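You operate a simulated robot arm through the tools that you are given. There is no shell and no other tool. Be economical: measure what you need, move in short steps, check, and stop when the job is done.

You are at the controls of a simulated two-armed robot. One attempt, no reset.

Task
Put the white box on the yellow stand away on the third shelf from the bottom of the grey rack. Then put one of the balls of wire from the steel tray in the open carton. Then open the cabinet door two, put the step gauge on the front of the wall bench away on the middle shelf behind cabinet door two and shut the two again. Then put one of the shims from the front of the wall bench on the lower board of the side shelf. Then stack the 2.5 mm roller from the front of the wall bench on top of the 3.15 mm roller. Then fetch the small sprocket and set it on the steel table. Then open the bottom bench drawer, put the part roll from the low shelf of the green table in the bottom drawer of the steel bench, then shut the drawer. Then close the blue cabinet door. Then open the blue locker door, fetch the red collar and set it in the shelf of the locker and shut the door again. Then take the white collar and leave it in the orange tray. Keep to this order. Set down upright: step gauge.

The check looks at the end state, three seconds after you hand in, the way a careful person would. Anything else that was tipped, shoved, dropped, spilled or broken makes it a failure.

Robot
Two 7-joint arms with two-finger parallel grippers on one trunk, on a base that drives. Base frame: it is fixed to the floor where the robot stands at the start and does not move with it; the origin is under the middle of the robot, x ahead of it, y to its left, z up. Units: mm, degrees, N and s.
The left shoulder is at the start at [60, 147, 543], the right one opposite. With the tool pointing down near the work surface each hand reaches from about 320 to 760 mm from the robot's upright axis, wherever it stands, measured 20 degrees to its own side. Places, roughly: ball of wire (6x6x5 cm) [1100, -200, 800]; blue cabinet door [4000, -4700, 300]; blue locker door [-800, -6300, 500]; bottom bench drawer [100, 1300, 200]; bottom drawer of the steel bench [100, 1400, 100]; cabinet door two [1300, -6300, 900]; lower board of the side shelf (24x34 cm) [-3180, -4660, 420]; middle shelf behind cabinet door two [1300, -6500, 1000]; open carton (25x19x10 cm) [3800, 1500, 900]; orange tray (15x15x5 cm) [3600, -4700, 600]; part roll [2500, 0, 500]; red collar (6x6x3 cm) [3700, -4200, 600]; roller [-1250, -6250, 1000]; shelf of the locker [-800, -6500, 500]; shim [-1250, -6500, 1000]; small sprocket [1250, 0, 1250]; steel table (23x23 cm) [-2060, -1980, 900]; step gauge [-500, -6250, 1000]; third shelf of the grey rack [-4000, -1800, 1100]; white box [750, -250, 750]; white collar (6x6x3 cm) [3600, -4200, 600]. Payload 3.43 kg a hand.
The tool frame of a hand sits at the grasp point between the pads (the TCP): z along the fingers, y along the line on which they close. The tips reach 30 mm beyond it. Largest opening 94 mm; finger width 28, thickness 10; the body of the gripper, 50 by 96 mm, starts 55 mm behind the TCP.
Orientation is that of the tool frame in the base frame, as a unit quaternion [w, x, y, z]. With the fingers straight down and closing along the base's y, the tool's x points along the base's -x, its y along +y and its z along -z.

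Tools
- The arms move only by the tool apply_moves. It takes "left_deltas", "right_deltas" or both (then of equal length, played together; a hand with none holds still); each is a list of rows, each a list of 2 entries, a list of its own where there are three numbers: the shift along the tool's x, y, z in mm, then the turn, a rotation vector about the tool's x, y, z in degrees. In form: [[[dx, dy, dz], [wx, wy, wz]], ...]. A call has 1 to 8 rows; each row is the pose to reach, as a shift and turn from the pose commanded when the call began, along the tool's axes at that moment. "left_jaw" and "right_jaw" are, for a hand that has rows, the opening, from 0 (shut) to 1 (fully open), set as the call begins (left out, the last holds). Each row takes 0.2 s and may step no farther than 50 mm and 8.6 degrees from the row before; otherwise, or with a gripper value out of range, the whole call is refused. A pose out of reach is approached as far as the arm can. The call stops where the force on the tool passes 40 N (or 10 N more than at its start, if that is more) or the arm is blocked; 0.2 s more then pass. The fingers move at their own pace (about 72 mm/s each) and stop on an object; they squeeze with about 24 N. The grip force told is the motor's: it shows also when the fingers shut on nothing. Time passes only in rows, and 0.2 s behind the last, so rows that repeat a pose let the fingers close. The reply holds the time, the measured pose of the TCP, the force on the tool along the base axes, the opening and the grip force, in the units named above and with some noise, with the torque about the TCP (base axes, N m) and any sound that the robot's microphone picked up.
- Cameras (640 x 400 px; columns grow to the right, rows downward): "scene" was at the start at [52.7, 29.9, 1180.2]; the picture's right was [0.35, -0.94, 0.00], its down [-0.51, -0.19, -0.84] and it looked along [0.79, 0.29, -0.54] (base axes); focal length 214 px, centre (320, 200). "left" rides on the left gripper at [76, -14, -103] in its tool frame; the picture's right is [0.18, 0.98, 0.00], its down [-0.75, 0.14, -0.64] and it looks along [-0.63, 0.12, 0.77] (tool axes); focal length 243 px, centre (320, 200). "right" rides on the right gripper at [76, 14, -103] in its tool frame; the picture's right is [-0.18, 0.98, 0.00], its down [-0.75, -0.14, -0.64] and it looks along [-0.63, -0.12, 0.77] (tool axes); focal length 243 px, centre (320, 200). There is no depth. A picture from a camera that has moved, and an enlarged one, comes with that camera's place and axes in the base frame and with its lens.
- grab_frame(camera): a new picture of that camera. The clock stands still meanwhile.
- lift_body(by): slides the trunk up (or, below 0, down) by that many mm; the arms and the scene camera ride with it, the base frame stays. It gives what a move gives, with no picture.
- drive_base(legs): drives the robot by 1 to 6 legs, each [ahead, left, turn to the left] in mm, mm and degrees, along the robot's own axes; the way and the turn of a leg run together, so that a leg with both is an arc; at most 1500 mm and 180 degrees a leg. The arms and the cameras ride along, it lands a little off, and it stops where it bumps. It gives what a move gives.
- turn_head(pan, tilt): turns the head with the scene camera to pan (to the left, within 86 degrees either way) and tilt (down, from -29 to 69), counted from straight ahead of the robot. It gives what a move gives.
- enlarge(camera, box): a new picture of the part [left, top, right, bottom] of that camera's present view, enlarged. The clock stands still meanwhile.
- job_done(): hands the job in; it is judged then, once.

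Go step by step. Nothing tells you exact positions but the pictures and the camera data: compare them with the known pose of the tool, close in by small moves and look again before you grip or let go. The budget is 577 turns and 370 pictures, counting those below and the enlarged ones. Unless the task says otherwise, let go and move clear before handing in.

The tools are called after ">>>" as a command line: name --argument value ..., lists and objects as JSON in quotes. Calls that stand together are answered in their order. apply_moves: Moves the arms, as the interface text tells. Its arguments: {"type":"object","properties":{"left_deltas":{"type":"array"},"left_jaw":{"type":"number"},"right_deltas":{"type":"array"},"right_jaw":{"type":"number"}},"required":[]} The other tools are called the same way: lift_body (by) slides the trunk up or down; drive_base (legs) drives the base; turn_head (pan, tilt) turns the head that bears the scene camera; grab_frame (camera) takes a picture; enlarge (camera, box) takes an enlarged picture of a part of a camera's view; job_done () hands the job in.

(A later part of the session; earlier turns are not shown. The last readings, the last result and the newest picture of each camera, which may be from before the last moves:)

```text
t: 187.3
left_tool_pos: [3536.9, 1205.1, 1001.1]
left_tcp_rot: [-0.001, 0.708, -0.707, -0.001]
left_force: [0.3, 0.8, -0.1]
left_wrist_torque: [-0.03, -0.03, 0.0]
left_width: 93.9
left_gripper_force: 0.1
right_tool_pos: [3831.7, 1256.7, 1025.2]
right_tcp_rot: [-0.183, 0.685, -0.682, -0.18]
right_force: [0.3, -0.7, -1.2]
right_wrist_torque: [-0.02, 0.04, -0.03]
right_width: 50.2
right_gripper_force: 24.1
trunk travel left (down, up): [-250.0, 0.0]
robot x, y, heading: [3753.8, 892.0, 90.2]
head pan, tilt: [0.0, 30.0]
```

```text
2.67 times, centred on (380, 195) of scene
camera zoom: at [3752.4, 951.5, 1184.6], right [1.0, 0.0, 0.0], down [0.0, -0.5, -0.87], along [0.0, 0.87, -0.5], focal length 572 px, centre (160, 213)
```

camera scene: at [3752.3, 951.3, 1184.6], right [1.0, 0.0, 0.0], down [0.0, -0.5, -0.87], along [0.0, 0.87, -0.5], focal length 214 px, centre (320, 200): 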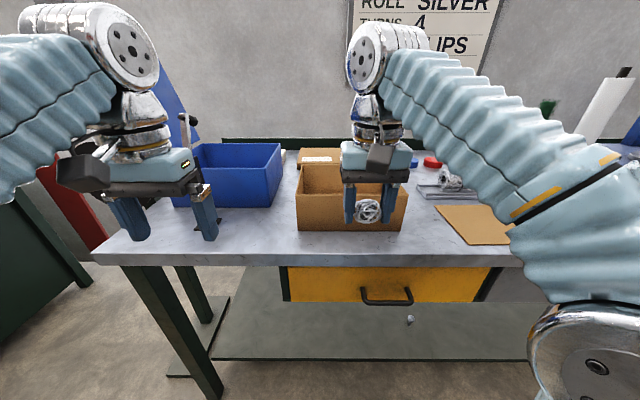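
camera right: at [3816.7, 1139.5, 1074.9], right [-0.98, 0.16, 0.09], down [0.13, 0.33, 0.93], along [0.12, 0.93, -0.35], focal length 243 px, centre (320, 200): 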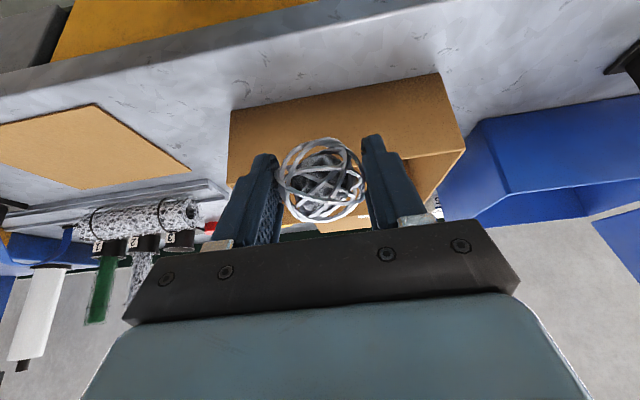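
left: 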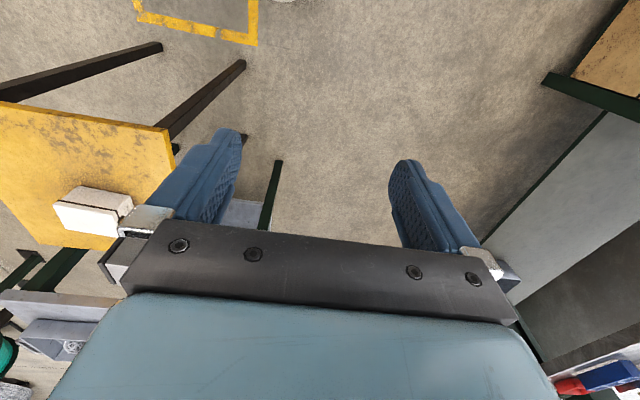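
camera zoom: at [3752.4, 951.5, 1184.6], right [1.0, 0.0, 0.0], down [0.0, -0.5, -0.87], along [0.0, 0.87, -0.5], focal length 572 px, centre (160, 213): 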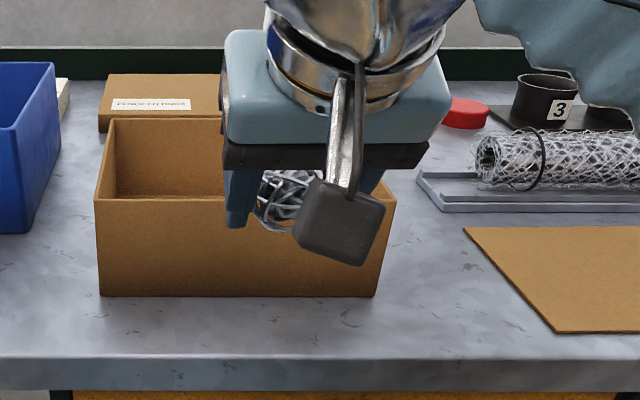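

Table is z≈860, carton x 3698–3949, y 1365–1553, rim z≈960. I'll carry the ball over the rim to the centre.

>>> apply_moves --right_deltas '[[[-25, 2, 14], [0, 0, 0]], [[-60, 4, 36], [0, 0, 0]], [[-95, 6, 60], [0, 0, 0]], [[-130, 8, 84], [0, 0, 0]], [[-160, 8, 106], [0, 0, 0]], [[-177, 8, 119], [0, 0, 0]]]'

>>> grab_frame --camera "right"

>>> enlarge --camera "scene" --box '[260, 120, 500, 270]'

```text
t: 188.7
left_tool_pos: [3536.7, 1205.7, 999.8]
left_tcp_rot: [-0.001, 0.708, -0.706, 0.0]
left_force: [-0.2, 0.0, 0.2]
left_wrist_torque: [0.01, 0.0, -0.02]
left_width: 94.1
left_gripper_force: 0.1
right_tool_pos: [3823.0, 1467.1, 1011.2]
right_tcp_rot: [-0.184, 0.685, -0.682, -0.18]
right_force: [-0.2, -0.4, -0.8]
right_wrist_torque: [-0.02, 0.02, -0.02]
right_width: 50.2
right_gripper_force: 24.2
trunk travel left (down, up): [-250.0, 0.0]
robot x, y, heading: [3755.5, 891.0, 89.9]
head pan, tilt: [0.0, 30.0]
```

```text
314 pictures are left
camera right: at [3808.0, 1350.7, 1061.9], right [-0.98, 0.16, 0.08], down [0.13, 0.34, 0.93], along [0.12, 0.93, -0.35], focal length 243 px, centre (320, 200)
```

right: 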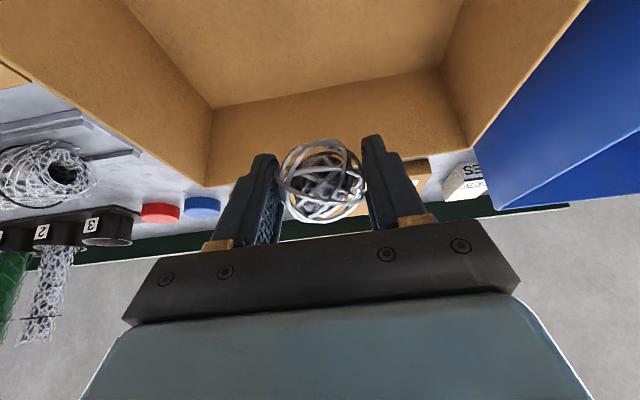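

```text
2.67 times, centred on (380, 195) of scene
camera zoom: at [3752.3, 951.6, 1184.6], right [1.0, 0.0, 0.0], down [0.0, -0.5, -0.87], along [0.0, 0.87, -0.5], focal length 572 px, centre (160, 213)
```

zoom: 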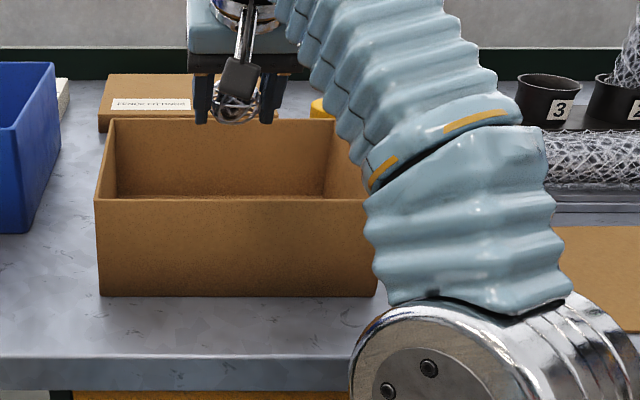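

The ball is over the carton. I'll steepen the hand to ~80° while lowering so the wrist camera stays above the rim.

>>> apply_moves --right_deltas '[[[0, 0, 0], [0, 7, 0]], [[0, 0, 0], [0, 14, 0]], [[0, 0, 0], [0, 20, 0]], [[12, 0, 21], [0, 20, 0]], [[26, 0, 45], [0, 20, 0]], [[38, 0, 66], [0, 20, 0]], [[47, 0, 81], [0, 20, 0]]]'

>>> grab_frame --camera "right"

>>> grab_frame --camera "scene"

```text
t: 190.3
left_tool_pos: [3537.2, 1206.9, 1000.0]
left_tcp_rot: [-0.001, 0.709, -0.706, -0.001]
left_force: [-0.8, 0.5, -0.8]
left_wrist_torque: [-0.02, 0.01, -0.02]
left_width: 94.0
left_gripper_force: 0.0
right_tool_pos: [3824.6, 1470.1, 913.3]
right_tcp_rot: [-0.062, 0.706, -0.704, -0.058]
right_force: [-0.1, -0.4, -0.6]
right_wrist_torque: [-0.04, 0.04, 0.04]
right_width: 50.5
right_gripper_force: 23.8
right hand out of reach, approached as far as the arm can: row 1, 2, 3, 4, 5
trunk travel left (down, up): [-250.0, 0.0]
robot x, y, heading: [3754.4, 894.3, 90.0]
head pan, tilt: [0.0, 30.0]
```

```text
312 pictures are left
camera right: at [3810.4, 1378.1, 999.3], right [-0.98, 0.18, 0.02], down [0.13, 0.63, 0.76], along [0.12, 0.75, -0.65], focal length 243 px, centre (320, 200)
```

right: 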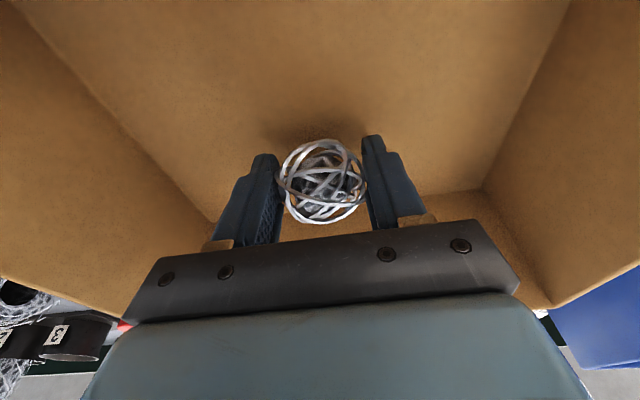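

```text
311 pictures are left
camera scene: at [3752.1, 952.4, 1184.6], right [1.0, 0.0, 0.0], down [0.0, -0.5, -0.87], along [0.0, 0.87, -0.5], focal length 214 px, centre (320, 200)
```

scene: 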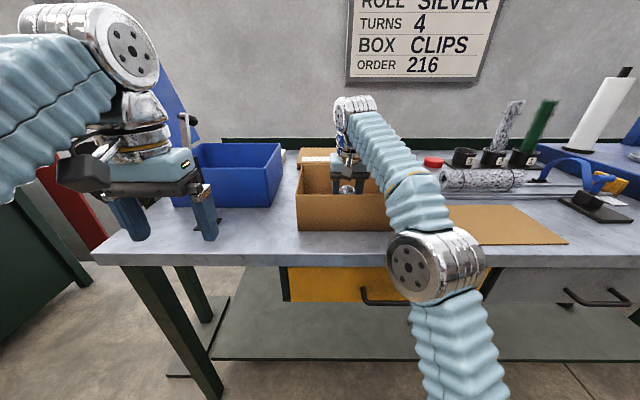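

The ball is inside the carton. Lower 10 mm more, release, and rise out.

>>> apply_moves --right_deltas '[[[1, 0, 6], [0, 0, 0]], [[2, 0, 12], [0, 0, 0]]]'

>>> apply_moves --right_deltas '[[[0, 0, 0], [0, 0, 0]], [[0, 0, 0], [0, 0, 0]], [[0, 0, 0], [0, 0, 0]]]' --right_jaw 1

>>> apply_moves --right_deltas '[[[0, 0, -20], [0, 0, 0]], [[0, 0, -50], [0, -6, 0]], [[10, 0, -85], [0, -14, 0]], [[20, 0, -115], [0, -20, 0]], [[50, 0, -130], [0, -20, 0]], [[90, 0, -130], [0, -20, 0]], [[135, 0, -130], [0, -20, 0]], [[180, 0, -130], [0, -20, 0]]]'

>>> grab_frame --camera "scene"

>>> grab_frame --camera "right"

```text
t: 190.9
left_tool_pos: [3535.6, 1207.1, 999.6]
left_tcp_rot: [-0.002, 0.708, -0.707, -0.001]
left_force: [-0.1, -0.3, 0.3]
left_wrist_torque: [0.06, -0.04, 0.02]
left_width: 94.0
left_gripper_force: 0.1
right_tool_pos: [3826.0, 1469.2, 902.6]
right_tcp_rot: [-0.063, 0.706, -0.703, -0.058]
right_force: [0.0, 0.0, -1.6]
right_wrist_torque: [-0.01, -0.01, 0.0]
right_width: 50.3
right_gripper_force: 24.4
trunk travel left (down, up): [-250.0, 0.0]
robot x, y, heading: [3749.8, 892.9, 90.1]
head pan, tilt: [0.0, 30.0]
```

```text
t: 191.7
left_tool_pos: [3536.3, 1206.3, 1000.0]
left_tcp_rot: [-0.001, 0.708, -0.707, 0.0]
left_force: [-0.3, 0.4, -1.3]
left_wrist_torque: [0.01, -0.02, -0.03]
left_width: 93.9
left_gripper_force: 0.2
right_tool_pos: [3826.5, 1468.8, 902.8]
right_tcp_rot: [-0.063, 0.706, -0.703, -0.058]
right_force: [0.8, -0.9, 0.8]
right_wrist_torque: [-0.01, 0.0, 0.01]
right_width: 94.0
right_gripper_force: 0.1
trunk travel left (down, up): [-250.0, 0.0]
robot x, y, heading: [3753.8, 891.3, 90.1]
head pan, tilt: [0.0, 30.0]
```

```text
t: 193.5
left_tool_pos: [3537.2, 1207.1, 999.7]
left_tcp_rot: [-0.001, 0.708, -0.706, -0.001]
left_force: [0.6, 0.5, -0.6]
left_wrist_torque: [-0.02, 0.01, 0.01]
left_width: 93.9
left_gripper_force: 0.0
right_tool_pos: [3822.9, 1269.7, 1000.1]
right_tcp_rot: [-0.184, 0.685, -0.681, -0.18]
right_force: [0.7, 1.1, 0.4]
right_wrist_torque: [-0.01, -0.04, -0.01]
right_width: 94.1
right_gripper_force: 0.1
trunk travel left (down, up): [-250.0, 0.0]
robot x, y, heading: [3755.0, 891.0, 90.2]
head pan, tilt: [0.0, 30.0]
```

```text
310 pictures are left
camera scene: at [3752.3, 951.6, 1184.7], right [1.0, 0.0, 0.0], down [0.0, -0.5, -0.87], along [0.0, 0.87, -0.5], focal length 214 px, centre (320, 200)
```

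scene: 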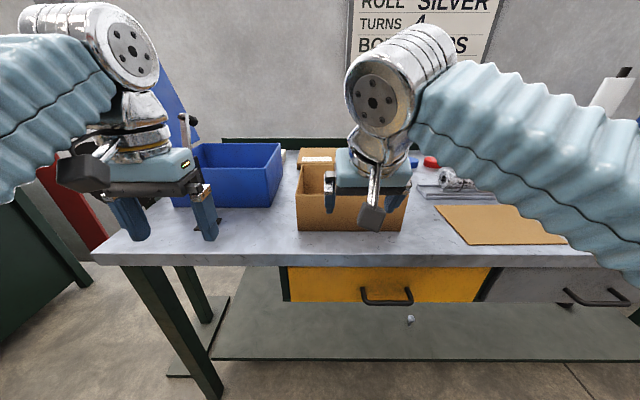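

```text
309 pictures are left
camera right: at [3807.5, 1152.2, 1050.3], right [-0.98, 0.16, 0.09], down [0.13, 0.33, 0.93], along [0.12, 0.93, -0.35], focal length 243 px, centre (320, 200)
```

right: 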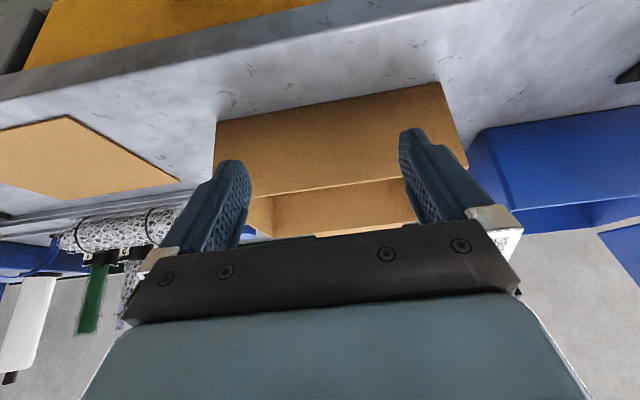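

The ball is away in the carton (nothing outside it). Next is the south wall. I'll back off, drive east along the lane and look south for a way.

>>> drive_base --legs '[[-250, 0, 0], [0, 0, -90], [1100, 0, 0], [0, 0, -90]]'

>>> turn_head --pan 15 --tilt 10

>>> grab_frame --camera "scene"

>>> turn_head --pan -30 --tilt 10

>>> grab_frame --camera "scene"

```text
t: 208.4
left_tool_pos: [5045.8, 276.5, 1000.5]
left_tcp_rot: [0.001, 0.741, 0.672, 0.0]
left_force: [0.3, 0.1, 0.0]
left_wrist_torque: [0.01, -0.04, 0.0]
left_width: 94.2
left_gripper_force: 0.0
right_tool_pos: [4757.3, 240.4, 1000.2]
right_tcp_rot: [0.17, 0.715, 0.65, -0.193]
right_force: [0.0, 0.2, -0.2]
right_wrist_torque: [0.06, 0.01, 0.02]
right_width: 93.8
right_gripper_force: 0.0
trunk travel left (down, up): [-250.0, 0.0]
robot x, y, heading: [4861.6, 611.9, -95.4]
head pan, tilt: [0.0, 30.0]
```

```text
t: 209.3
left_tool_pos: [5045.4, 275.6, 1000.3]
left_tcp_rot: [0.001, 0.741, 0.671, -0.002]
left_force: [-1.7, -0.3, -0.3]
left_wrist_torque: [-0.02, 0.0, 0.0]
left_width: 94.0
left_gripper_force: 0.1
right_tool_pos: [4756.7, 242.2, 1001.5]
right_tcp_rot: [0.171, 0.714, 0.65, -0.193]
right_force: [0.1, -1.0, -0.1]
right_wrist_torque: [-0.01, -0.05, -0.03]
right_width: 93.9
right_gripper_force: 0.1
trunk travel left (down, up): [-250.0, 0.0]
robot x, y, heading: [4864.6, 608.6, -95.5]
head pan, tilt: [15.0, 10.0]
```

```text
308 pictures are left
camera scene: at [4880.1, 546.7, 1216.9], right [-0.99, -0.16, 0.0], down [-0.03, 0.17, -0.98], along [0.16, -0.97, -0.17], focal length 214 px, centre (320, 200)
```

scene: 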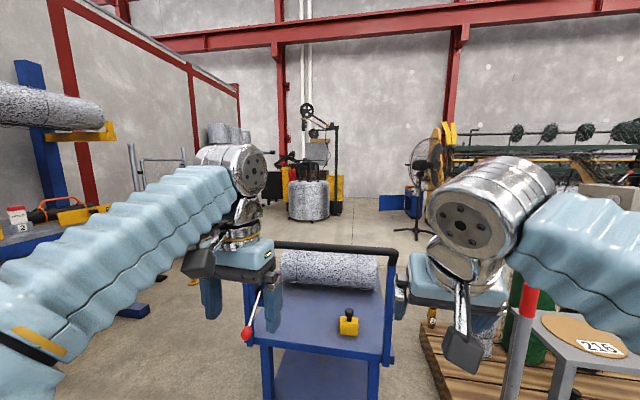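

```text
t: 210.4
left_tool_pos: [5046.5, 277.4, 1000.2]
left_tcp_rot: [0.001, 0.74, 0.672, -0.002]
left_force: [-1.0, -0.2, -0.1]
left_wrist_torque: [0.02, -0.01, 0.01]
left_width: 94.0
left_gripper_force: 0.1
right_tool_pos: [4756.7, 241.0, 999.9]
right_tcp_rot: [0.17, 0.715, 0.65, -0.192]
right_force: [-0.3, -0.2, -0.3]
right_wrist_torque: [-0.03, -0.01, -0.02]
right_width: 93.9
right_gripper_force: 0.0
trunk travel left (down, up): [-250.0, 0.0]
robot x, y, heading: [4863.3, 610.9, -95.7]
head pan, tilt: [-30.0, 10.0]
```

```text
307 pictures are left
camera scene: at [4810.9, 562.8, 1217.0], right [-0.81, 0.58, 0.0], down [0.1, 0.14, -0.98], along [-0.57, -0.8, -0.17], focal length 214 px, centre (320, 200)
```

scene: 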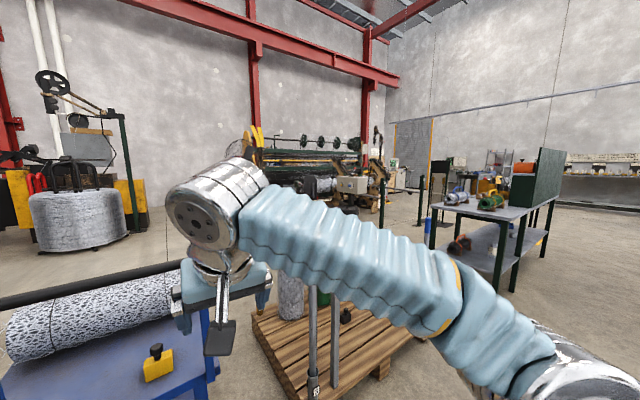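

A blue trolley and pallet block the south way here; the known clear way is back west. I'll retrace the lane and cross at x≈-140.

>>> drive_base --legs '[[0, 0, 95.6], [-1500, 0, 0], [-1500, 0, 0], [-1500, 0, 0], [-500, 0, 0]]'

>>> drive_base --legs '[[0, -800, 0], [0, -800, 0], [0, 0, -90]]'

>>> turn_head --pan 0 --tilt 8

>>> grab_frame --camera "scene"

```text
t: 238.4
left_tool_pos: [205.4, 881.7, 1000.0]
left_tcp_rot: [0.001, 0.004, 1.0, 0.0]
left_force: [0.0, -0.6, -0.1]
left_wrist_torque: [0.0, 0.01, -0.03]
left_width: 94.1
left_gripper_force: 0.1
right_tool_pos: [263.7, 594.6, 1001.0]
right_tcp_rot: [0.258, 0.002, 0.966, -0.004]
right_force: [0.1, -1.2, 0.1]
right_wrist_torque: [-0.01, 0.0, 0.01]
right_width: 93.8
right_gripper_force: 0.1
trunk travel left (down, up): [-250.0, 0.0]
robot x, y, heading: [-114.6, 664.9, -0.3]
head pan, tilt: [-30.0, 10.0]
```

```text
t: 250.4
left_tool_pos: [75.8, -1249.3, 999.3]
left_tcp_rot: [0.001, 0.714, 0.7, -0.001]
left_force: [0.0, -0.1, 0.2]
left_wrist_torque: [-0.01, 0.01, 0.02]
left_width: 94.0
left_gripper_force: 0.2
right_tool_pos: [-209.0, -1307.1, 999.9]
right_tcp_rot: [0.178, 0.689, 0.677, -0.186]
right_force: [-0.3, 0.1, -0.4]
right_wrist_torque: [0.0, 0.03, -0.01]
right_width: 93.9
right_gripper_force: 0.0
trunk travel left (down, up): [-250.0, 0.0]
robot x, y, heading: [-136.0, -932.6, -91.3]
head pan, tilt: [-30.0, 10.0]
```

```text
t: 251.3
left_tool_pos: [76.6, -1250.4, 999.6]
left_tcp_rot: [0.001, 0.715, 0.699, -0.001]
left_force: [0.2, -0.2, 0.3]
left_wrist_torque: [0.03, 0.03, -0.01]
left_width: 94.2
left_gripper_force: 0.0
right_tool_pos: [-209.5, -1307.1, 1002.1]
right_tcp_rot: [0.178, 0.69, 0.677, -0.185]
right_force: [-0.4, -0.1, -0.2]
right_wrist_torque: [-0.02, 0.0, 0.02]
right_width: 94.1
right_gripper_force: 0.0
trunk travel left (down, up): [-250.0, 0.0]
robot x, y, heading: [-132.5, -933.7, -91.0]
head pan, tilt: [0.0, 8.0]
```

```text
306 pictures are left
camera scene: at [-134.6, -995.2, 1220.2], right [-1.0, 0.02, 0.0], down [0.0, 0.14, -0.99], along [-0.02, -0.99, -0.14], focal length 214 px, centre (320, 200)
```

scene: 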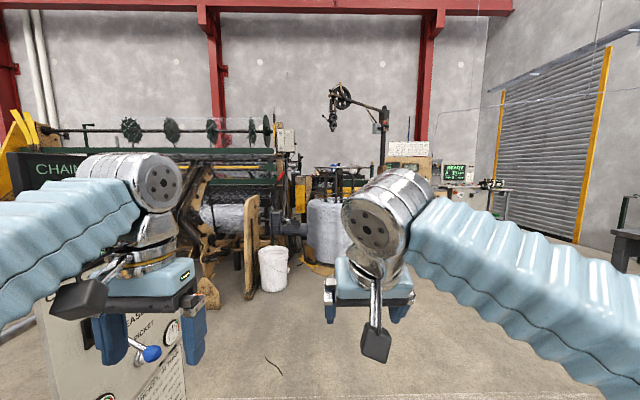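

The room continues south past the loom on the right side. I'll go to about (-1100,-2800) and look again.

>>> drive_base --legs '[[0, -970, 1], [950, 0, 0], [900, 0, 0]]'

>>> grab_frame --camera "scene"

>>> turn_head --pan -50 --tilt 12

>>> grab_frame --camera "scene"

```text
t: 265.6
left_tool_pos: [-922.4, -3118.7, 1000.7]
left_tcp_rot: [0.001, 0.702, 0.712, -0.002]
left_force: [0.4, -0.3, -0.7]
left_wrist_torque: [0.01, 0.03, -0.01]
left_width: 94.0
left_gripper_force: 0.1
right_tool_pos: [-1206.9, -3186.8, 999.8]
right_tcp_rot: [0.181, 0.678, 0.689, -0.182]
right_force: [-0.3, 0.1, 0.8]
right_wrist_torque: [0.01, -0.02, 0.0]
right_width: 93.8
right_gripper_force: 0.1
trunk travel left (down, up): [-250.0, 0.0]
robot x, y, heading: [-1145.8, -2811.4, -89.3]
head pan, tilt: [0.0, 8.0]
```

```text
305 pictures are left
camera scene: at [-1143.2, -2872.3, 1220.2], right [-1.0, -0.01, 0.0], down [0.0, 0.14, -0.99], along [0.01, -0.99, -0.14], focal length 214 px, centre (320, 200)
```

scene: 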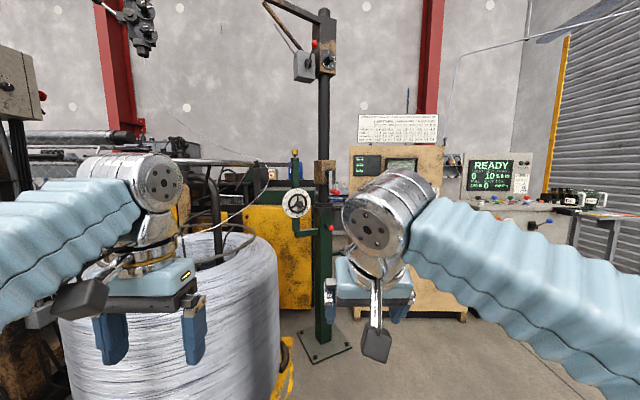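

```text
t: 266.8
left_tool_pos: [-923.8, -3119.7, 999.6]
left_tcp_rot: [0.001, 0.702, 0.712, -0.001]
left_force: [-0.3, -0.1, 0.1]
left_wrist_torque: [0.02, -0.01, -0.03]
left_width: 94.2
left_gripper_force: 0.0
right_tool_pos: [-1207.4, -3187.2, 1001.0]
right_tcp_rot: [0.182, 0.677, 0.69, -0.182]
right_force: [-0.1, -0.7, 0.1]
right_wrist_torque: [0.02, 0.05, -0.02]
right_width: 94.1
right_gripper_force: 0.1
trunk travel left (down, up): [-250.0, 0.0]
robot x, y, heading: [-1144.9, -2807.6, -89.4]
head pan, tilt: [-50.0, 12.0]
```

```text
304 pictures are left
camera scene: at [-1215.0, -2840.7, 1213.8], right [-0.65, 0.76, 0.0], down [0.16, 0.14, -0.98], along [-0.74, -0.64, -0.21], focal length 214 px, centre (320, 200)
```

scene: 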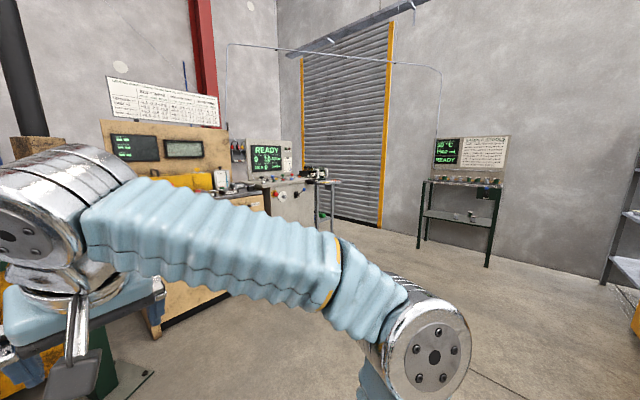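

The small side shelf stands near (-3180,-4660) by the roller door; the wall bench must be behind the machine desks. I'll drive to (-3750,-3700) and look down the passage.

>>> drive_base --legs '[[0, -1300, 0], [0, -1300, 0], [900, 0, 0]]'

>>> turn_head --pan 10 --tilt 15

>>> grab_frame --camera "scene"

```text
t: 280.2
left_tool_pos: [-3536.6, -3071.2, 1001.3]
left_tcp_rot: [0.002, 0.723, 0.691, -0.004]
left_force: [-0.5, -0.5, -0.7]
left_wrist_torque: [0.01, 0.01, 0.01]
left_width: 93.9
left_gripper_force: 0.1
right_tool_pos: [-3826.0, -3121.7, 1003.7]
right_tcp_rot: [0.179, 0.697, 0.667, -0.191]
right_force: [0.5, 0.1, 0.3]
right_wrist_torque: [-0.02, 0.02, -0.01]
right_width: 94.0
right_gripper_force: 0.0
trunk travel left (down, up): [-250.0, 0.0]
robot x, y, heading: [-3736.7, -2753.0, -92.6]
head pan, tilt: [-50.0, 12.0]
stopped in leg 3: the robot was blocked; the commanded pose is now the measured one
```

```text
t: 281.5
left_tool_pos: [-3536.0, -3072.8, 1001.1]
left_tcp_rot: [0.002, 0.722, 0.691, -0.003]
left_force: [-0.2, -0.4, -0.2]
left_wrist_torque: [-0.01, 0.0, 0.0]
left_width: 93.9
left_gripper_force: 0.0
right_tool_pos: [-3825.9, -3123.0, 1004.4]
right_tcp_rot: [0.179, 0.697, 0.667, -0.191]
right_force: [0.5, -0.2, 0.1]
right_wrist_torque: [-0.02, 0.04, 0.0]
right_width: 93.9
right_gripper_force: 0.1
trunk travel left (down, up): [-250.0, 0.0]
robot x, y, heading: [-3736.7, -2754.2, -92.4]
head pan, tilt: [10.0, 15.0]
```

```text
303 pictures are left
camera scene: at [-3724.8, -2810.7, 1209.1], right [-0.99, -0.13, 0.0], down [-0.04, 0.25, -0.97], along [0.12, -0.96, -0.25], focal length 214 px, centre (320, 200)
```

scene: 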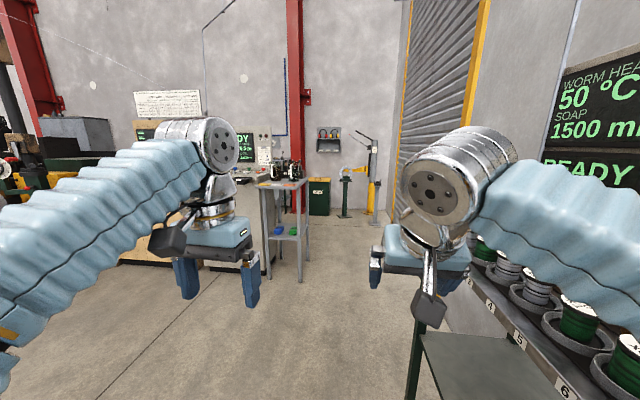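

I brushed the spool stand whose front is at x≈-4100, so I'll shift 300 mm left (east) before going on.

>>> drive_base --legs '[[0, 300, 2.4], [850, 0, 0]]'

>>> grab_frame --camera "scene"

>>> turn_head --pan -80 --tilt 30

>>> grab_frame --camera "scene"

```text
t: 287.8
left_tool_pos: [-3248.5, -3954.2, 1000.6]
left_tcp_rot: [0.001, 0.716, 0.698, 0.0]
left_force: [0.5, -0.5, -0.4]
left_wrist_torque: [0.0, -0.01, 0.0]
left_width: 94.3
left_gripper_force: 0.0
right_tool_pos: [-3535.9, -4008.2, 1001.0]
right_tcp_rot: [0.179, 0.692, 0.674, -0.186]
right_force: [0.8, -0.4, -1.1]
right_wrist_torque: [-0.03, 0.02, -0.02]
right_width: 93.8
right_gripper_force: 0.1
trunk travel left (down, up): [-250.0, 0.0]
robot x, y, heading: [-3453.4, -3635.4, -91.6]
head pan, tilt: [10.0, 15.0]
```

```text
302 pictures are left
camera scene: at [-3440.1, -3697.4, 1208.9], right [-0.99, -0.14, 0.0], down [-0.04, 0.26, -0.97], along [0.14, -0.96, -0.26], focal length 214 px, centre (320, 200)
```

scene: 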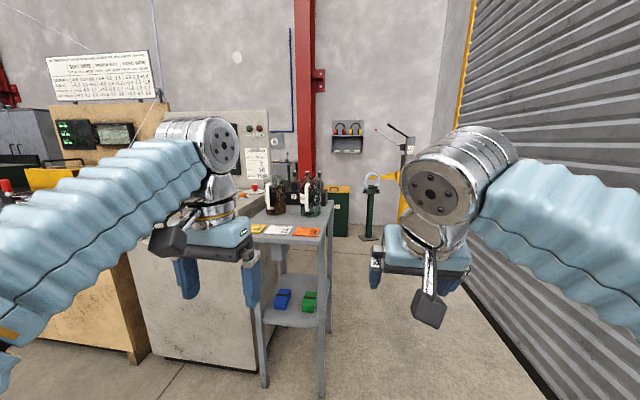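

```text
t: 289.4
left_tool_pos: [-3246.9, -3954.2, 999.6]
left_tcp_rot: [0.001, 0.716, 0.698, 0.0]
left_force: [-1.1, -0.6, -0.1]
left_wrist_torque: [0.0, -0.04, -0.01]
left_width: 94.0
left_gripper_force: 0.1
right_tool_pos: [-3535.2, -4008.8, 1002.4]
right_tcp_rot: [0.179, 0.693, 0.673, -0.187]
right_force: [0.6, -0.4, 0.5]
right_wrist_torque: [0.0, 0.0, 0.0]
right_width: 93.9
right_gripper_force: 0.0
trunk travel left (down, up): [-250.0, 0.0]
robot x, y, heading: [-3454.3, -3632.2, -91.6]
head pan, tilt: [-80.0, 30.0]
```

```text
301 pictures are left
camera scene: at [-3543.1, -3618.2, 1184.7], right [-0.15, 0.99, 0.0], down [0.49, 0.07, -0.87], along [-0.86, -0.13, -0.5], focal length 214 px, centre (320, 200)
```

scene: 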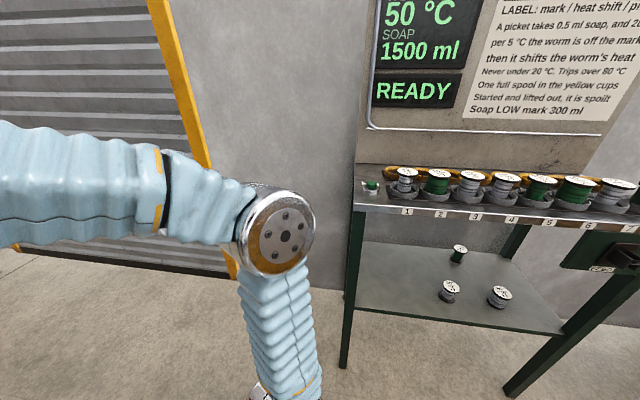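

Spool stand is undisturbed. I'll pass between the side shelf and the roller door.

>>> drive_base --legs '[[270, 0, 1.5], [0, -300, 0], [300, 0, 0], [0, -110, 0], [900, 0, 0]]'

>>> turn_head --pan 60 --tilt 15

>>> grab_frame --camera "scene"

```text
t: 299.7
left_tool_pos: [-3634.1, -5405.8, 999.6]
left_tcp_rot: [0.001, 0.696, 0.718, 0.0]
left_force: [-0.3, -1.0, 1.4]
left_wrist_torque: [0.0, 0.0, -0.02]
left_width: 93.9
left_gripper_force: 0.0
right_tool_pos: [-3918.4, -5476.1, 1002.4]
right_tcp_rot: [0.185, 0.673, 0.693, -0.181]
right_force: [-0.4, 0.1, 0.4]
right_wrist_torque: [0.03, -0.02, -0.06]
right_width: 94.0
right_gripper_force: 0.1
trunk travel left (down, up): [-250.0, 0.0]
robot x, y, heading: [-3857.6, -5095.7, -88.3]
head pan, tilt: [-80.0, 30.0]
```

```text
t: 302.0
left_tool_pos: [-3634.6, -5404.3, 1000.6]
left_tcp_rot: [0.0, 0.696, 0.718, 0.0]
left_force: [-0.8, 0.0, -0.2]
left_wrist_torque: [0.01, 0.0, -0.02]
left_width: 94.0
left_gripper_force: 0.0
right_tool_pos: [-3917.5, -5476.3, 1001.7]
right_tcp_rot: [0.186, 0.672, 0.694, -0.181]
right_force: [0.0, 0.6, -0.2]
right_wrist_torque: [-0.01, 0.01, -0.02]
right_width: 94.1
right_gripper_force: 0.0
trunk travel left (down, up): [-250.0, 0.0]
robot x, y, heading: [-3860.7, -5096.9, -88.0]
head pan, tilt: [60.0, 15.0]
```

```text
300 pictures are left
camera scene: at [-3778.8, -5113.0, 1208.9], right [-0.47, -0.88, 0.0], down [-0.23, 0.12, -0.97], along [0.85, -0.46, -0.26], focal length 214 px, centre (320, 200)
```

scene: 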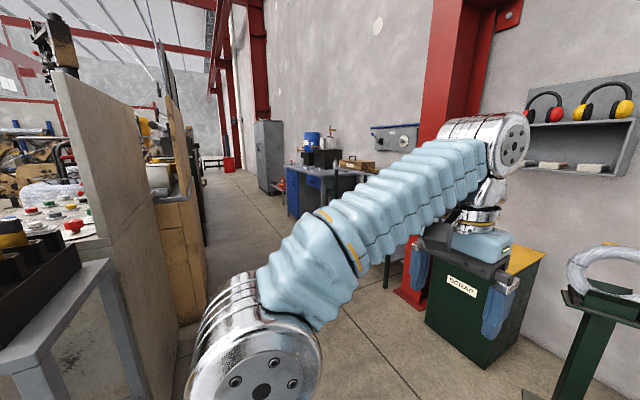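

I can see the corridor behind the desks with the wall bench and lockers. I'll drive along y≈-5550 toward x≈-1300.

>>> drive_base --legs '[[430, 0, 0], [0, 0, 88], [1300, 0, 0], [1000, 0, 0]]'

>>> turn_head --pan -45 --tilt 18

>>> grab_frame --camera "scene"

>>> turn_head --pan 0 --tilt 12

>>> grab_frame --camera "scene"

```text
t: 319.1
left_tool_pos: [-1259.1, -5239.9, 1000.1]
left_tcp_rot: [0.001, -0.033, 0.999, 0.0]
left_force: [-0.1, -0.3, -0.6]
left_wrist_torque: [0.0, 0.01, 0.02]
left_width: 94.0
left_gripper_force: 0.1
right_tool_pos: [-1180.3, -5519.5, 1002.6]
right_tcp_rot: [0.259, -0.031, 0.965, 0.006]
right_force: [1.0, -0.2, 0.0]
right_wrist_torque: [0.02, 0.0, -0.03]
right_width: 93.9
right_gripper_force: 0.1
trunk travel left (down, up): [-250.0, 0.0]
robot x, y, heading: [-1554.8, -5475.8, 3.7]
head pan, tilt: [60.0, 15.0]
```

```text
t: 321.0
left_tool_pos: [-1259.9, -5240.2, 999.5]
left_tcp_rot: [0.001, -0.032, 0.999, -0.001]
left_force: [0.8, 0.2, -0.2]
left_wrist_torque: [-0.05, 0.02, -0.04]
left_width: 93.8
left_gripper_force: 0.0
right_tool_pos: [-1178.9, -5521.3, 1001.8]
right_tcp_rot: [0.259, -0.032, 0.965, 0.008]
right_force: [0.3, -0.2, -0.2]
right_wrist_torque: [-0.02, 0.0, 0.01]
right_width: 93.9
right_gripper_force: 0.0
trunk travel left (down, up): [-250.0, 0.0]
robot x, y, heading: [-1561.8, -5475.8, 3.3]
head pan, tilt: [-45.0, 18.0]
```

```text
299 pictures are left
camera scene: at [-1520.7, -5539.4, 1204.0], right [-0.66, -0.75, 0.0], down [-0.23, 0.2, -0.95], along [0.71, -0.63, -0.31], focal length 214 px, centre (320, 200)
```

scene: 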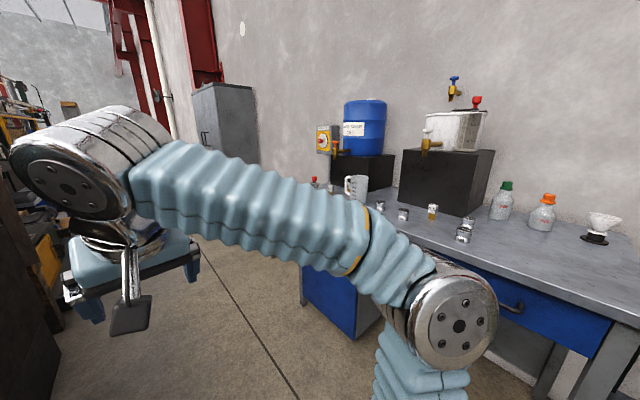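

```text
t: 322.1
left_tool_pos: [-1260.5, -5239.8, 999.8]
left_tcp_rot: [0.0, -0.033, 0.999, 0.001]
left_force: [-0.2, 0.3, 0.2]
left_wrist_torque: [-0.01, -0.01, 0.01]
left_width: 94.0
left_gripper_force: 0.1
right_tool_pos: [-1179.6, -5521.2, 1002.1]
right_tcp_rot: [0.259, -0.032, 0.965, 0.007]
right_force: [-0.2, -0.4, 0.5]
right_wrist_torque: [0.0, -0.02, -0.03]
right_width: 94.0
right_gripper_force: 0.1
trunk travel left (down, up): [-250.0, 0.0]
robot x, y, heading: [-1565.0, -5473.3, 3.6]
head pan, tilt: [0.0, 12.0]
```

```text
298 pictures are left
camera scene: at [-1497.8, -5471.9, 1213.7], right [0.06, -1.0, 0.0], down [-0.21, -0.01, -0.98], along [0.98, 0.06, -0.21], focal length 214 px, centre (320, 200)
```

scene: 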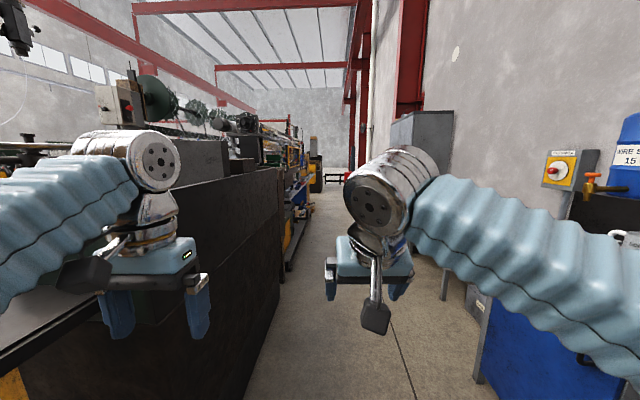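

The wall bench (rollers, bottles, blue locker beneath) runs to x≈-450, and a grey cabinet stands further east. I'll drive on to look at cabinet door two.

>>> drive_base --legs '[[0, -170, -3.6], [1300, 0, 0], [900, 0, 0]]'

>>> turn_head --pan -50 --tilt 18

>>> grab_frame --camera "scene"

```text
t: 333.6
left_tool_pos: [870.7, -5419.9, 1000.4]
left_tcp_rot: [0.0, -0.006, 1.0, -0.001]
left_force: [0.0, -0.1, 0.6]
left_wrist_torque: [-0.06, 0.01, 0.02]
left_width: 94.1
left_gripper_force: 0.1
right_tool_pos: [937.7, -5703.5, 1001.0]
right_tcp_rot: [0.258, -0.007, 0.966, 0.001]
right_force: [-0.5, 0.3, -0.2]
right_wrist_torque: [0.01, 0.05, 0.02]
right_width: 94.0
right_gripper_force: 0.1
trunk travel left (down, up): [-250.0, 0.0]
robot x, y, heading: [560.3, -5639.0, 0.7]
head pan, tilt: [0.0, 12.0]
```

```text
t: 334.8
left_tool_pos: [872.1, -5418.2, 999.6]
left_tcp_rot: [0.0, -0.006, 1.0, 0.0]
left_force: [0.1, -0.4, 0.7]
left_wrist_torque: [-0.01, 0.01, 0.02]
left_width: 93.7
left_gripper_force: 0.0
right_tool_pos: [938.2, -5703.9, 1002.5]
right_tcp_rot: [0.259, -0.007, 0.966, 0.0]
right_force: [-0.3, 0.0, -0.2]
right_wrist_torque: [0.0, -0.01, 0.02]
right_width: 94.0
right_gripper_force: 0.1
trunk travel left (down, up): [-250.0, 0.0]
robot x, y, heading: [559.1, -5637.6, 0.5]
head pan, tilt: [-50.0, 18.0]
```

```text
297 pictures are left
camera scene: at [590.3, -5710.2, 1204.0], right [-0.76, -0.65, 0.0], down [-0.2, 0.23, -0.95], along [0.62, -0.72, -0.31], focal length 214 px, centre (320, 200)
```

scene: 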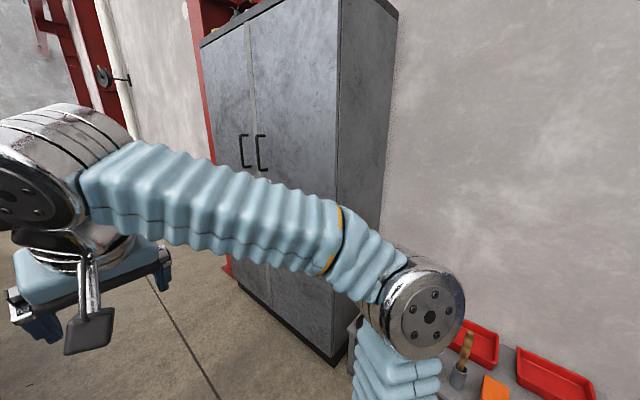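

Door two is the near (right-hand) leaf: x≈1070–1510, hinge at the west edge, handle near (1510,-6370,1100). I'll stand at about (1660,-5700) facing the cabinet.

>>> drive_base --legs '[[1100, 0, -0.5], [0, 0, -90]]'

>>> turn_head --pan -15 --tilt 12

>>> grab_frame --camera "scene"

>>> grab_frame --camera "right"

```text
t: 344.3
left_tool_pos: [1863.1, -5924.0, 1000.0]
left_tcp_rot: [0.001, 0.706, 0.708, -0.001]
left_force: [0.6, 0.4, 0.8]
left_wrist_torque: [0.05, -0.01, 0.03]
left_width: 94.3
left_gripper_force: 0.1
right_tool_pos: [1578.7, -5987.1, 1003.3]
right_tcp_rot: [0.182, 0.682, 0.684, -0.184]
right_force: [-0.5, 0.0, -0.1]
right_wrist_torque: [-0.01, -0.01, -0.05]
right_width: 94.0
right_gripper_force: 0.1
trunk travel left (down, up): [-250.0, 0.0]
robot x, y, heading: [1647.6, -5610.2, -89.7]
head pan, tilt: [-50.0, 18.0]
```

```text
t: 345.3
left_tool_pos: [1863.9, -5924.3, 999.3]
left_tcp_rot: [0.001, 0.706, 0.708, -0.001]
left_force: [-0.1, -0.4, 0.3]
left_wrist_torque: [0.01, -0.04, 0.0]
left_width: 93.9
left_gripper_force: 0.0
right_tool_pos: [1577.7, -5987.0, 1001.8]
right_tcp_rot: [0.182, 0.682, 0.684, -0.185]
right_force: [0.1, -0.3, -0.8]
right_wrist_torque: [-0.01, -0.03, 0.01]
right_width: 94.1
right_gripper_force: 0.0
trunk travel left (down, up): [-250.0, 0.0]
robot x, y, heading: [1649.7, -5609.4, -90.1]
head pan, tilt: [-15.0, 12.0]
```

```text
296 pictures are left
camera scene: at [1622.8, -5671.8, 1213.7], right [-0.97, 0.26, 0.0], down [0.05, 0.2, -0.98], along [-0.25, -0.94, -0.21], focal length 214 px, centre (320, 200)
```

scene: 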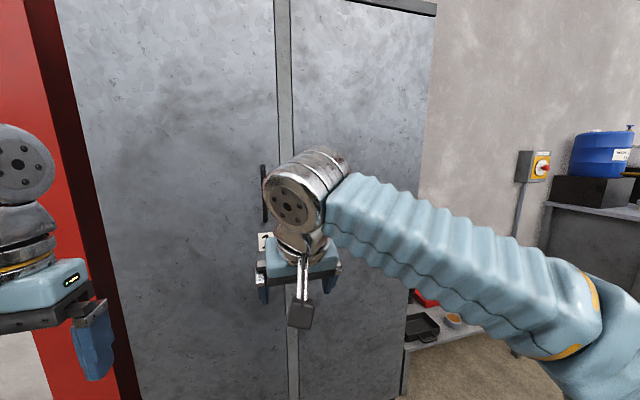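

```text
295 pictures are left
camera right: at [1591.4, -5869.9, 1051.4], right [0.98, -0.16, 0.09], down [-0.14, -0.33, 0.93], along [-0.12, -0.93, -0.35], focal length 243 px, centre (320, 200)
```

right: 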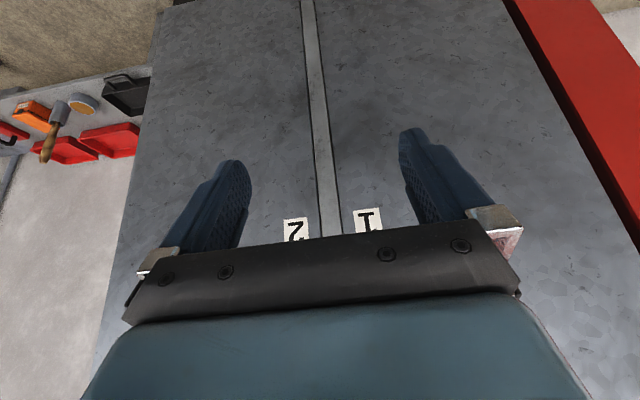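

Labels confirm door 2 is the right leaf; its handle is around x 1460–1480, z 975–1175. I'll level the hand to pitch 20° and look at the handle with the wrist camera.

>>> apply_moves --right_deltas '[[[0, 0, 0], [0, -8, 0]], [[0, 0, 0], [0, -16, 0]], [[0, 0, 0], [0, -24, 0]], [[0, 0, 0], [0, -32, 0]], [[0, 0, 0], [0, -40, 0]], [[0, 0, 0], [0, -48, 0]], [[0, 0, 0], [0, -55, 0]]]'

>>> grab_frame --camera "right"

>>> grab_frame --camera "scene"

```text
t: 346.9
left_tool_pos: [1863.0, -5925.4, 1000.1]
left_tcp_rot: [0.001, 0.706, 0.708, -0.001]
left_force: [-0.1, -0.3, 0.5]
left_wrist_torque: [0.02, 0.01, -0.01]
left_width: 94.3
left_gripper_force: 0.0
right_tool_pos: [1577.1, -5987.1, 1002.0]
right_tcp_rot: [0.478, 0.519, 0.522, -0.478]
right_force: [0.9, -0.3, -0.1]
right_wrist_torque: [0.01, -0.01, 0.02]
right_width: 94.0
right_gripper_force: 0.0
trunk travel left (down, up): [-250.0, 0.0]
robot x, y, heading: [1646.7, -5610.5, -90.0]
head pan, tilt: [-15.0, 12.0]
```

```text
294 pictures are left
camera right: at [1590.9, -5878.1, 933.8], right [0.98, -0.01, 0.18], down [-0.14, 0.57, 0.81], along [-0.12, -0.82, 0.56], focal length 243 px, centre (320, 200)
```

right: 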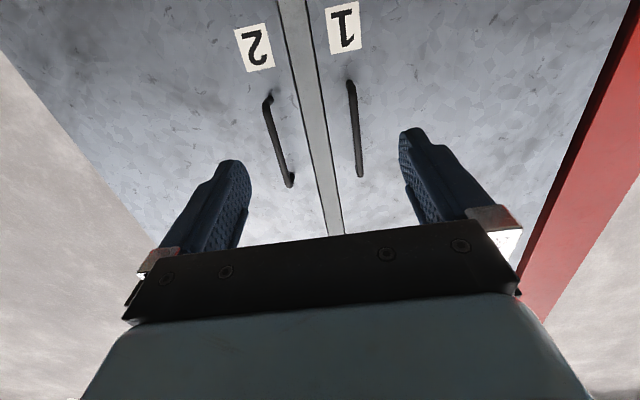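

```text
293 pictures are left
camera scene: at [1622.8, -5671.8, 1213.8], right [-0.97, 0.26, 0.0], down [0.05, 0.2, -0.98], along [-0.25, -0.94, -0.21], focal length 214 px, centre (320, 200)
```

scene: 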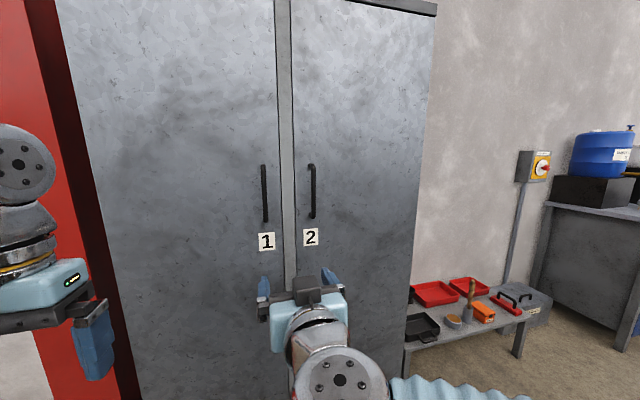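

Handle 2 is the vertical bar at (1476,-6313), z 1010–1184; hinge near x 1050. I'll bring the open hand in front of it.

>>> apply_moves --right_deltas '[[[-20, -17, 30], [0, 0, 0]], [[-40, -34, 60], [0, 0, 0]], [[-60, -51, 95], [0, 0, 0]], [[-80, -68, 130], [0, 0, 0]], [[-100, -85, 165], [0, 0, 0]], [[-116, -101, 200], [0, 0, 0]]]'

>>> grab_frame --camera "right"

>>> enlarge --camera "scene" --box '[230, 130, 390, 230]'

```text
t: 348.3
left_tool_pos: [1863.4, -5924.1, 1000.3]
left_tcp_rot: [0.001, 0.707, 0.707, -0.001]
left_force: [0.4, 0.0, -0.2]
left_wrist_torque: [-0.01, -0.01, -0.01]
left_width: 93.9
left_gripper_force: 0.0
right_tool_pos: [1475.2, -6194.9, 1100.1]
right_tcp_rot: [0.477, 0.52, 0.522, -0.479]
right_force: [0.5, 0.3, 0.2]
right_wrist_torque: [-0.02, 0.03, 0.01]
right_width: 94.2
right_gripper_force: 0.0
trunk travel left (down, up): [-250.0, 0.0]
robot x, y, heading: [1647.6, -5608.2, -89.9]
head pan, tilt: [-15.0, 12.0]
```

```text
292 pictures are left
camera right: at [1488.9, -6085.9, 1031.4], right [0.98, -0.02, 0.18], down [-0.14, 0.57, 0.81], along [-0.12, -0.82, 0.56], focal length 243 px, centre (320, 200)
```

right: 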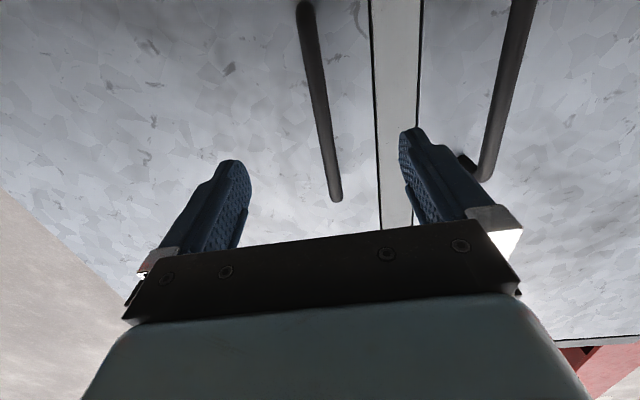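

```text
4.00 times, centred on (310, 180) of scene
camera zoom: at [1622.9, -5671.6, 1213.7], right [-0.97, 0.26, 0.0], down [0.05, 0.2, -0.98], along [-0.25, -0.94, -0.21], focal length 858 px, centre (360, 280)
```

zoom: 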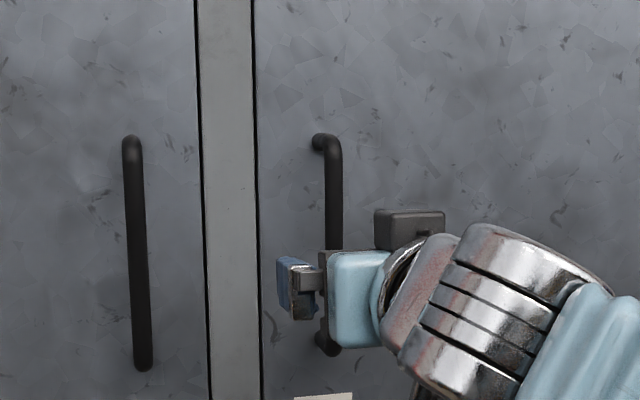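

The bar is centred between the fingers. Advance to y≈-6298 and close.

>>> apply_moves --right_deltas '[[[-3, 0, 35], [0, 0, 0]], [[-6, 0, 70], [0, 0, 0]], [[-8, 0, 90], [0, 0, 0]], [[-9, 0, 102], [0, 0, 0]]]'

>>> grab_frame --camera "right"

>>> enlarge --camera "scene" --box '[230, 130, 390, 230]'

```text
t: 349.3
left_tool_pos: [1863.5, -5923.7, 1000.7]
left_tcp_rot: [0.001, 0.707, 0.708, -0.001]
left_force: [0.0, 0.0, 0.4]
left_wrist_torque: [0.0, 0.02, 0.0]
left_width: 94.2
left_gripper_force: 0.1
right_tool_pos: [1473.2, -6298.9, 1099.9]
right_tcp_rot: [0.477, 0.52, 0.523, -0.478]
right_force: [-0.5, -0.1, 0.4]
right_wrist_torque: [0.02, -0.01, 0.03]
right_width: 94.0
right_gripper_force: 0.0
trunk travel left (down, up): [-250.0, 0.0]
robot x, y, heading: [1647.8, -5609.9, -89.9]
head pan, tilt: [-15.0, 12.0]
```

```text
290 pictures are left
camera right: at [1487.5, -6190.1, 1032.6], right [0.98, -0.01, 0.18], down [-0.14, 0.57, 0.81], along [-0.12, -0.82, 0.56], focal length 243 px, centre (320, 200)
```

right: 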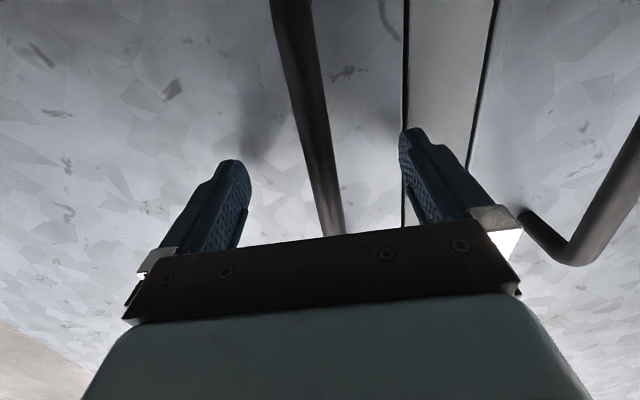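

```text
4.00 times, centred on (310, 180) of scene
camera zoom: at [1622.8, -5671.8, 1213.7], right [-0.97, 0.26, 0.0], down [0.05, 0.2, -0.98], along [-0.25, -0.94, -0.21], focal length 858 px, centre (360, 280)
```

zoom: 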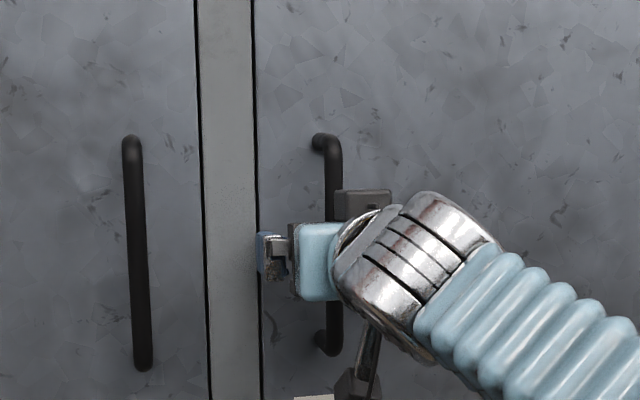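

>>> apply_moves --right_deltas '[[[0, 0, 0], [0, 0, 0]], [[0, 0, 0], [0, 0, 0]], [[0, 0, 0], [0, 0, 0]], [[0, 0, 0], [0, 0, 0]]]' --right_jaw 0

>>> apply_moves --right_deltas '[[[0, 0, -10], [0, 0, 0]], [[0, 0, -20], [0, 0, 0]], [[0, -1, -35], [0, 0, 0]], [[0, -2, -50], [0, 0, 0]]]'

```text
t: 350.3
left_tool_pos: [1863.8, -5924.3, 999.4]
left_tcp_rot: [0.0, 0.706, 0.708, -0.001]
left_force: [-0.1, 0.2, -0.1]
left_wrist_torque: [0.04, -0.01, -0.02]
left_width: 93.9
left_gripper_force: 0.1
right_tool_pos: [1476.7, -6299.5, 1100.4]
right_tcp_rot: [0.478, 0.519, 0.525, -0.476]
right_force: [12.3, 1.3, -2.9]
right_wrist_torque: [-0.2, -0.38, 0.0]
right_width: 17.9
right_gripper_force: 45.0
trunk travel left (down, up): [-250.0, 0.0]
robot x, y, heading: [1649.5, -5606.8, -90.2]
head pan, tilt: [-15.0, 12.0]
```

```text
t: 351.3
left_tool_pos: [1862.4, -5926.1, 999.9]
left_tcp_rot: [0.0, 0.706, 0.708, 0.0]
left_force: [0.2, 0.5, 0.2]
left_wrist_torque: [0.01, 0.03, -0.04]
left_width: 94.0
left_gripper_force: 0.0
right_tool_pos: [1468.8, -6251.1, 1101.4]
right_tcp_rot: [0.472, 0.525, 0.523, -0.478]
right_force: [-7.4, 0.0, -20.4]
right_wrist_torque: [-0.25, -0.23, -0.17]
right_width: 18.5
right_gripper_force: 44.5
trunk travel left (down, up): [-250.0, 0.0]
robot x, y, heading: [1645.7, -5610.2, -90.0]
head pan, tilt: [-15.0, 12.0]
```

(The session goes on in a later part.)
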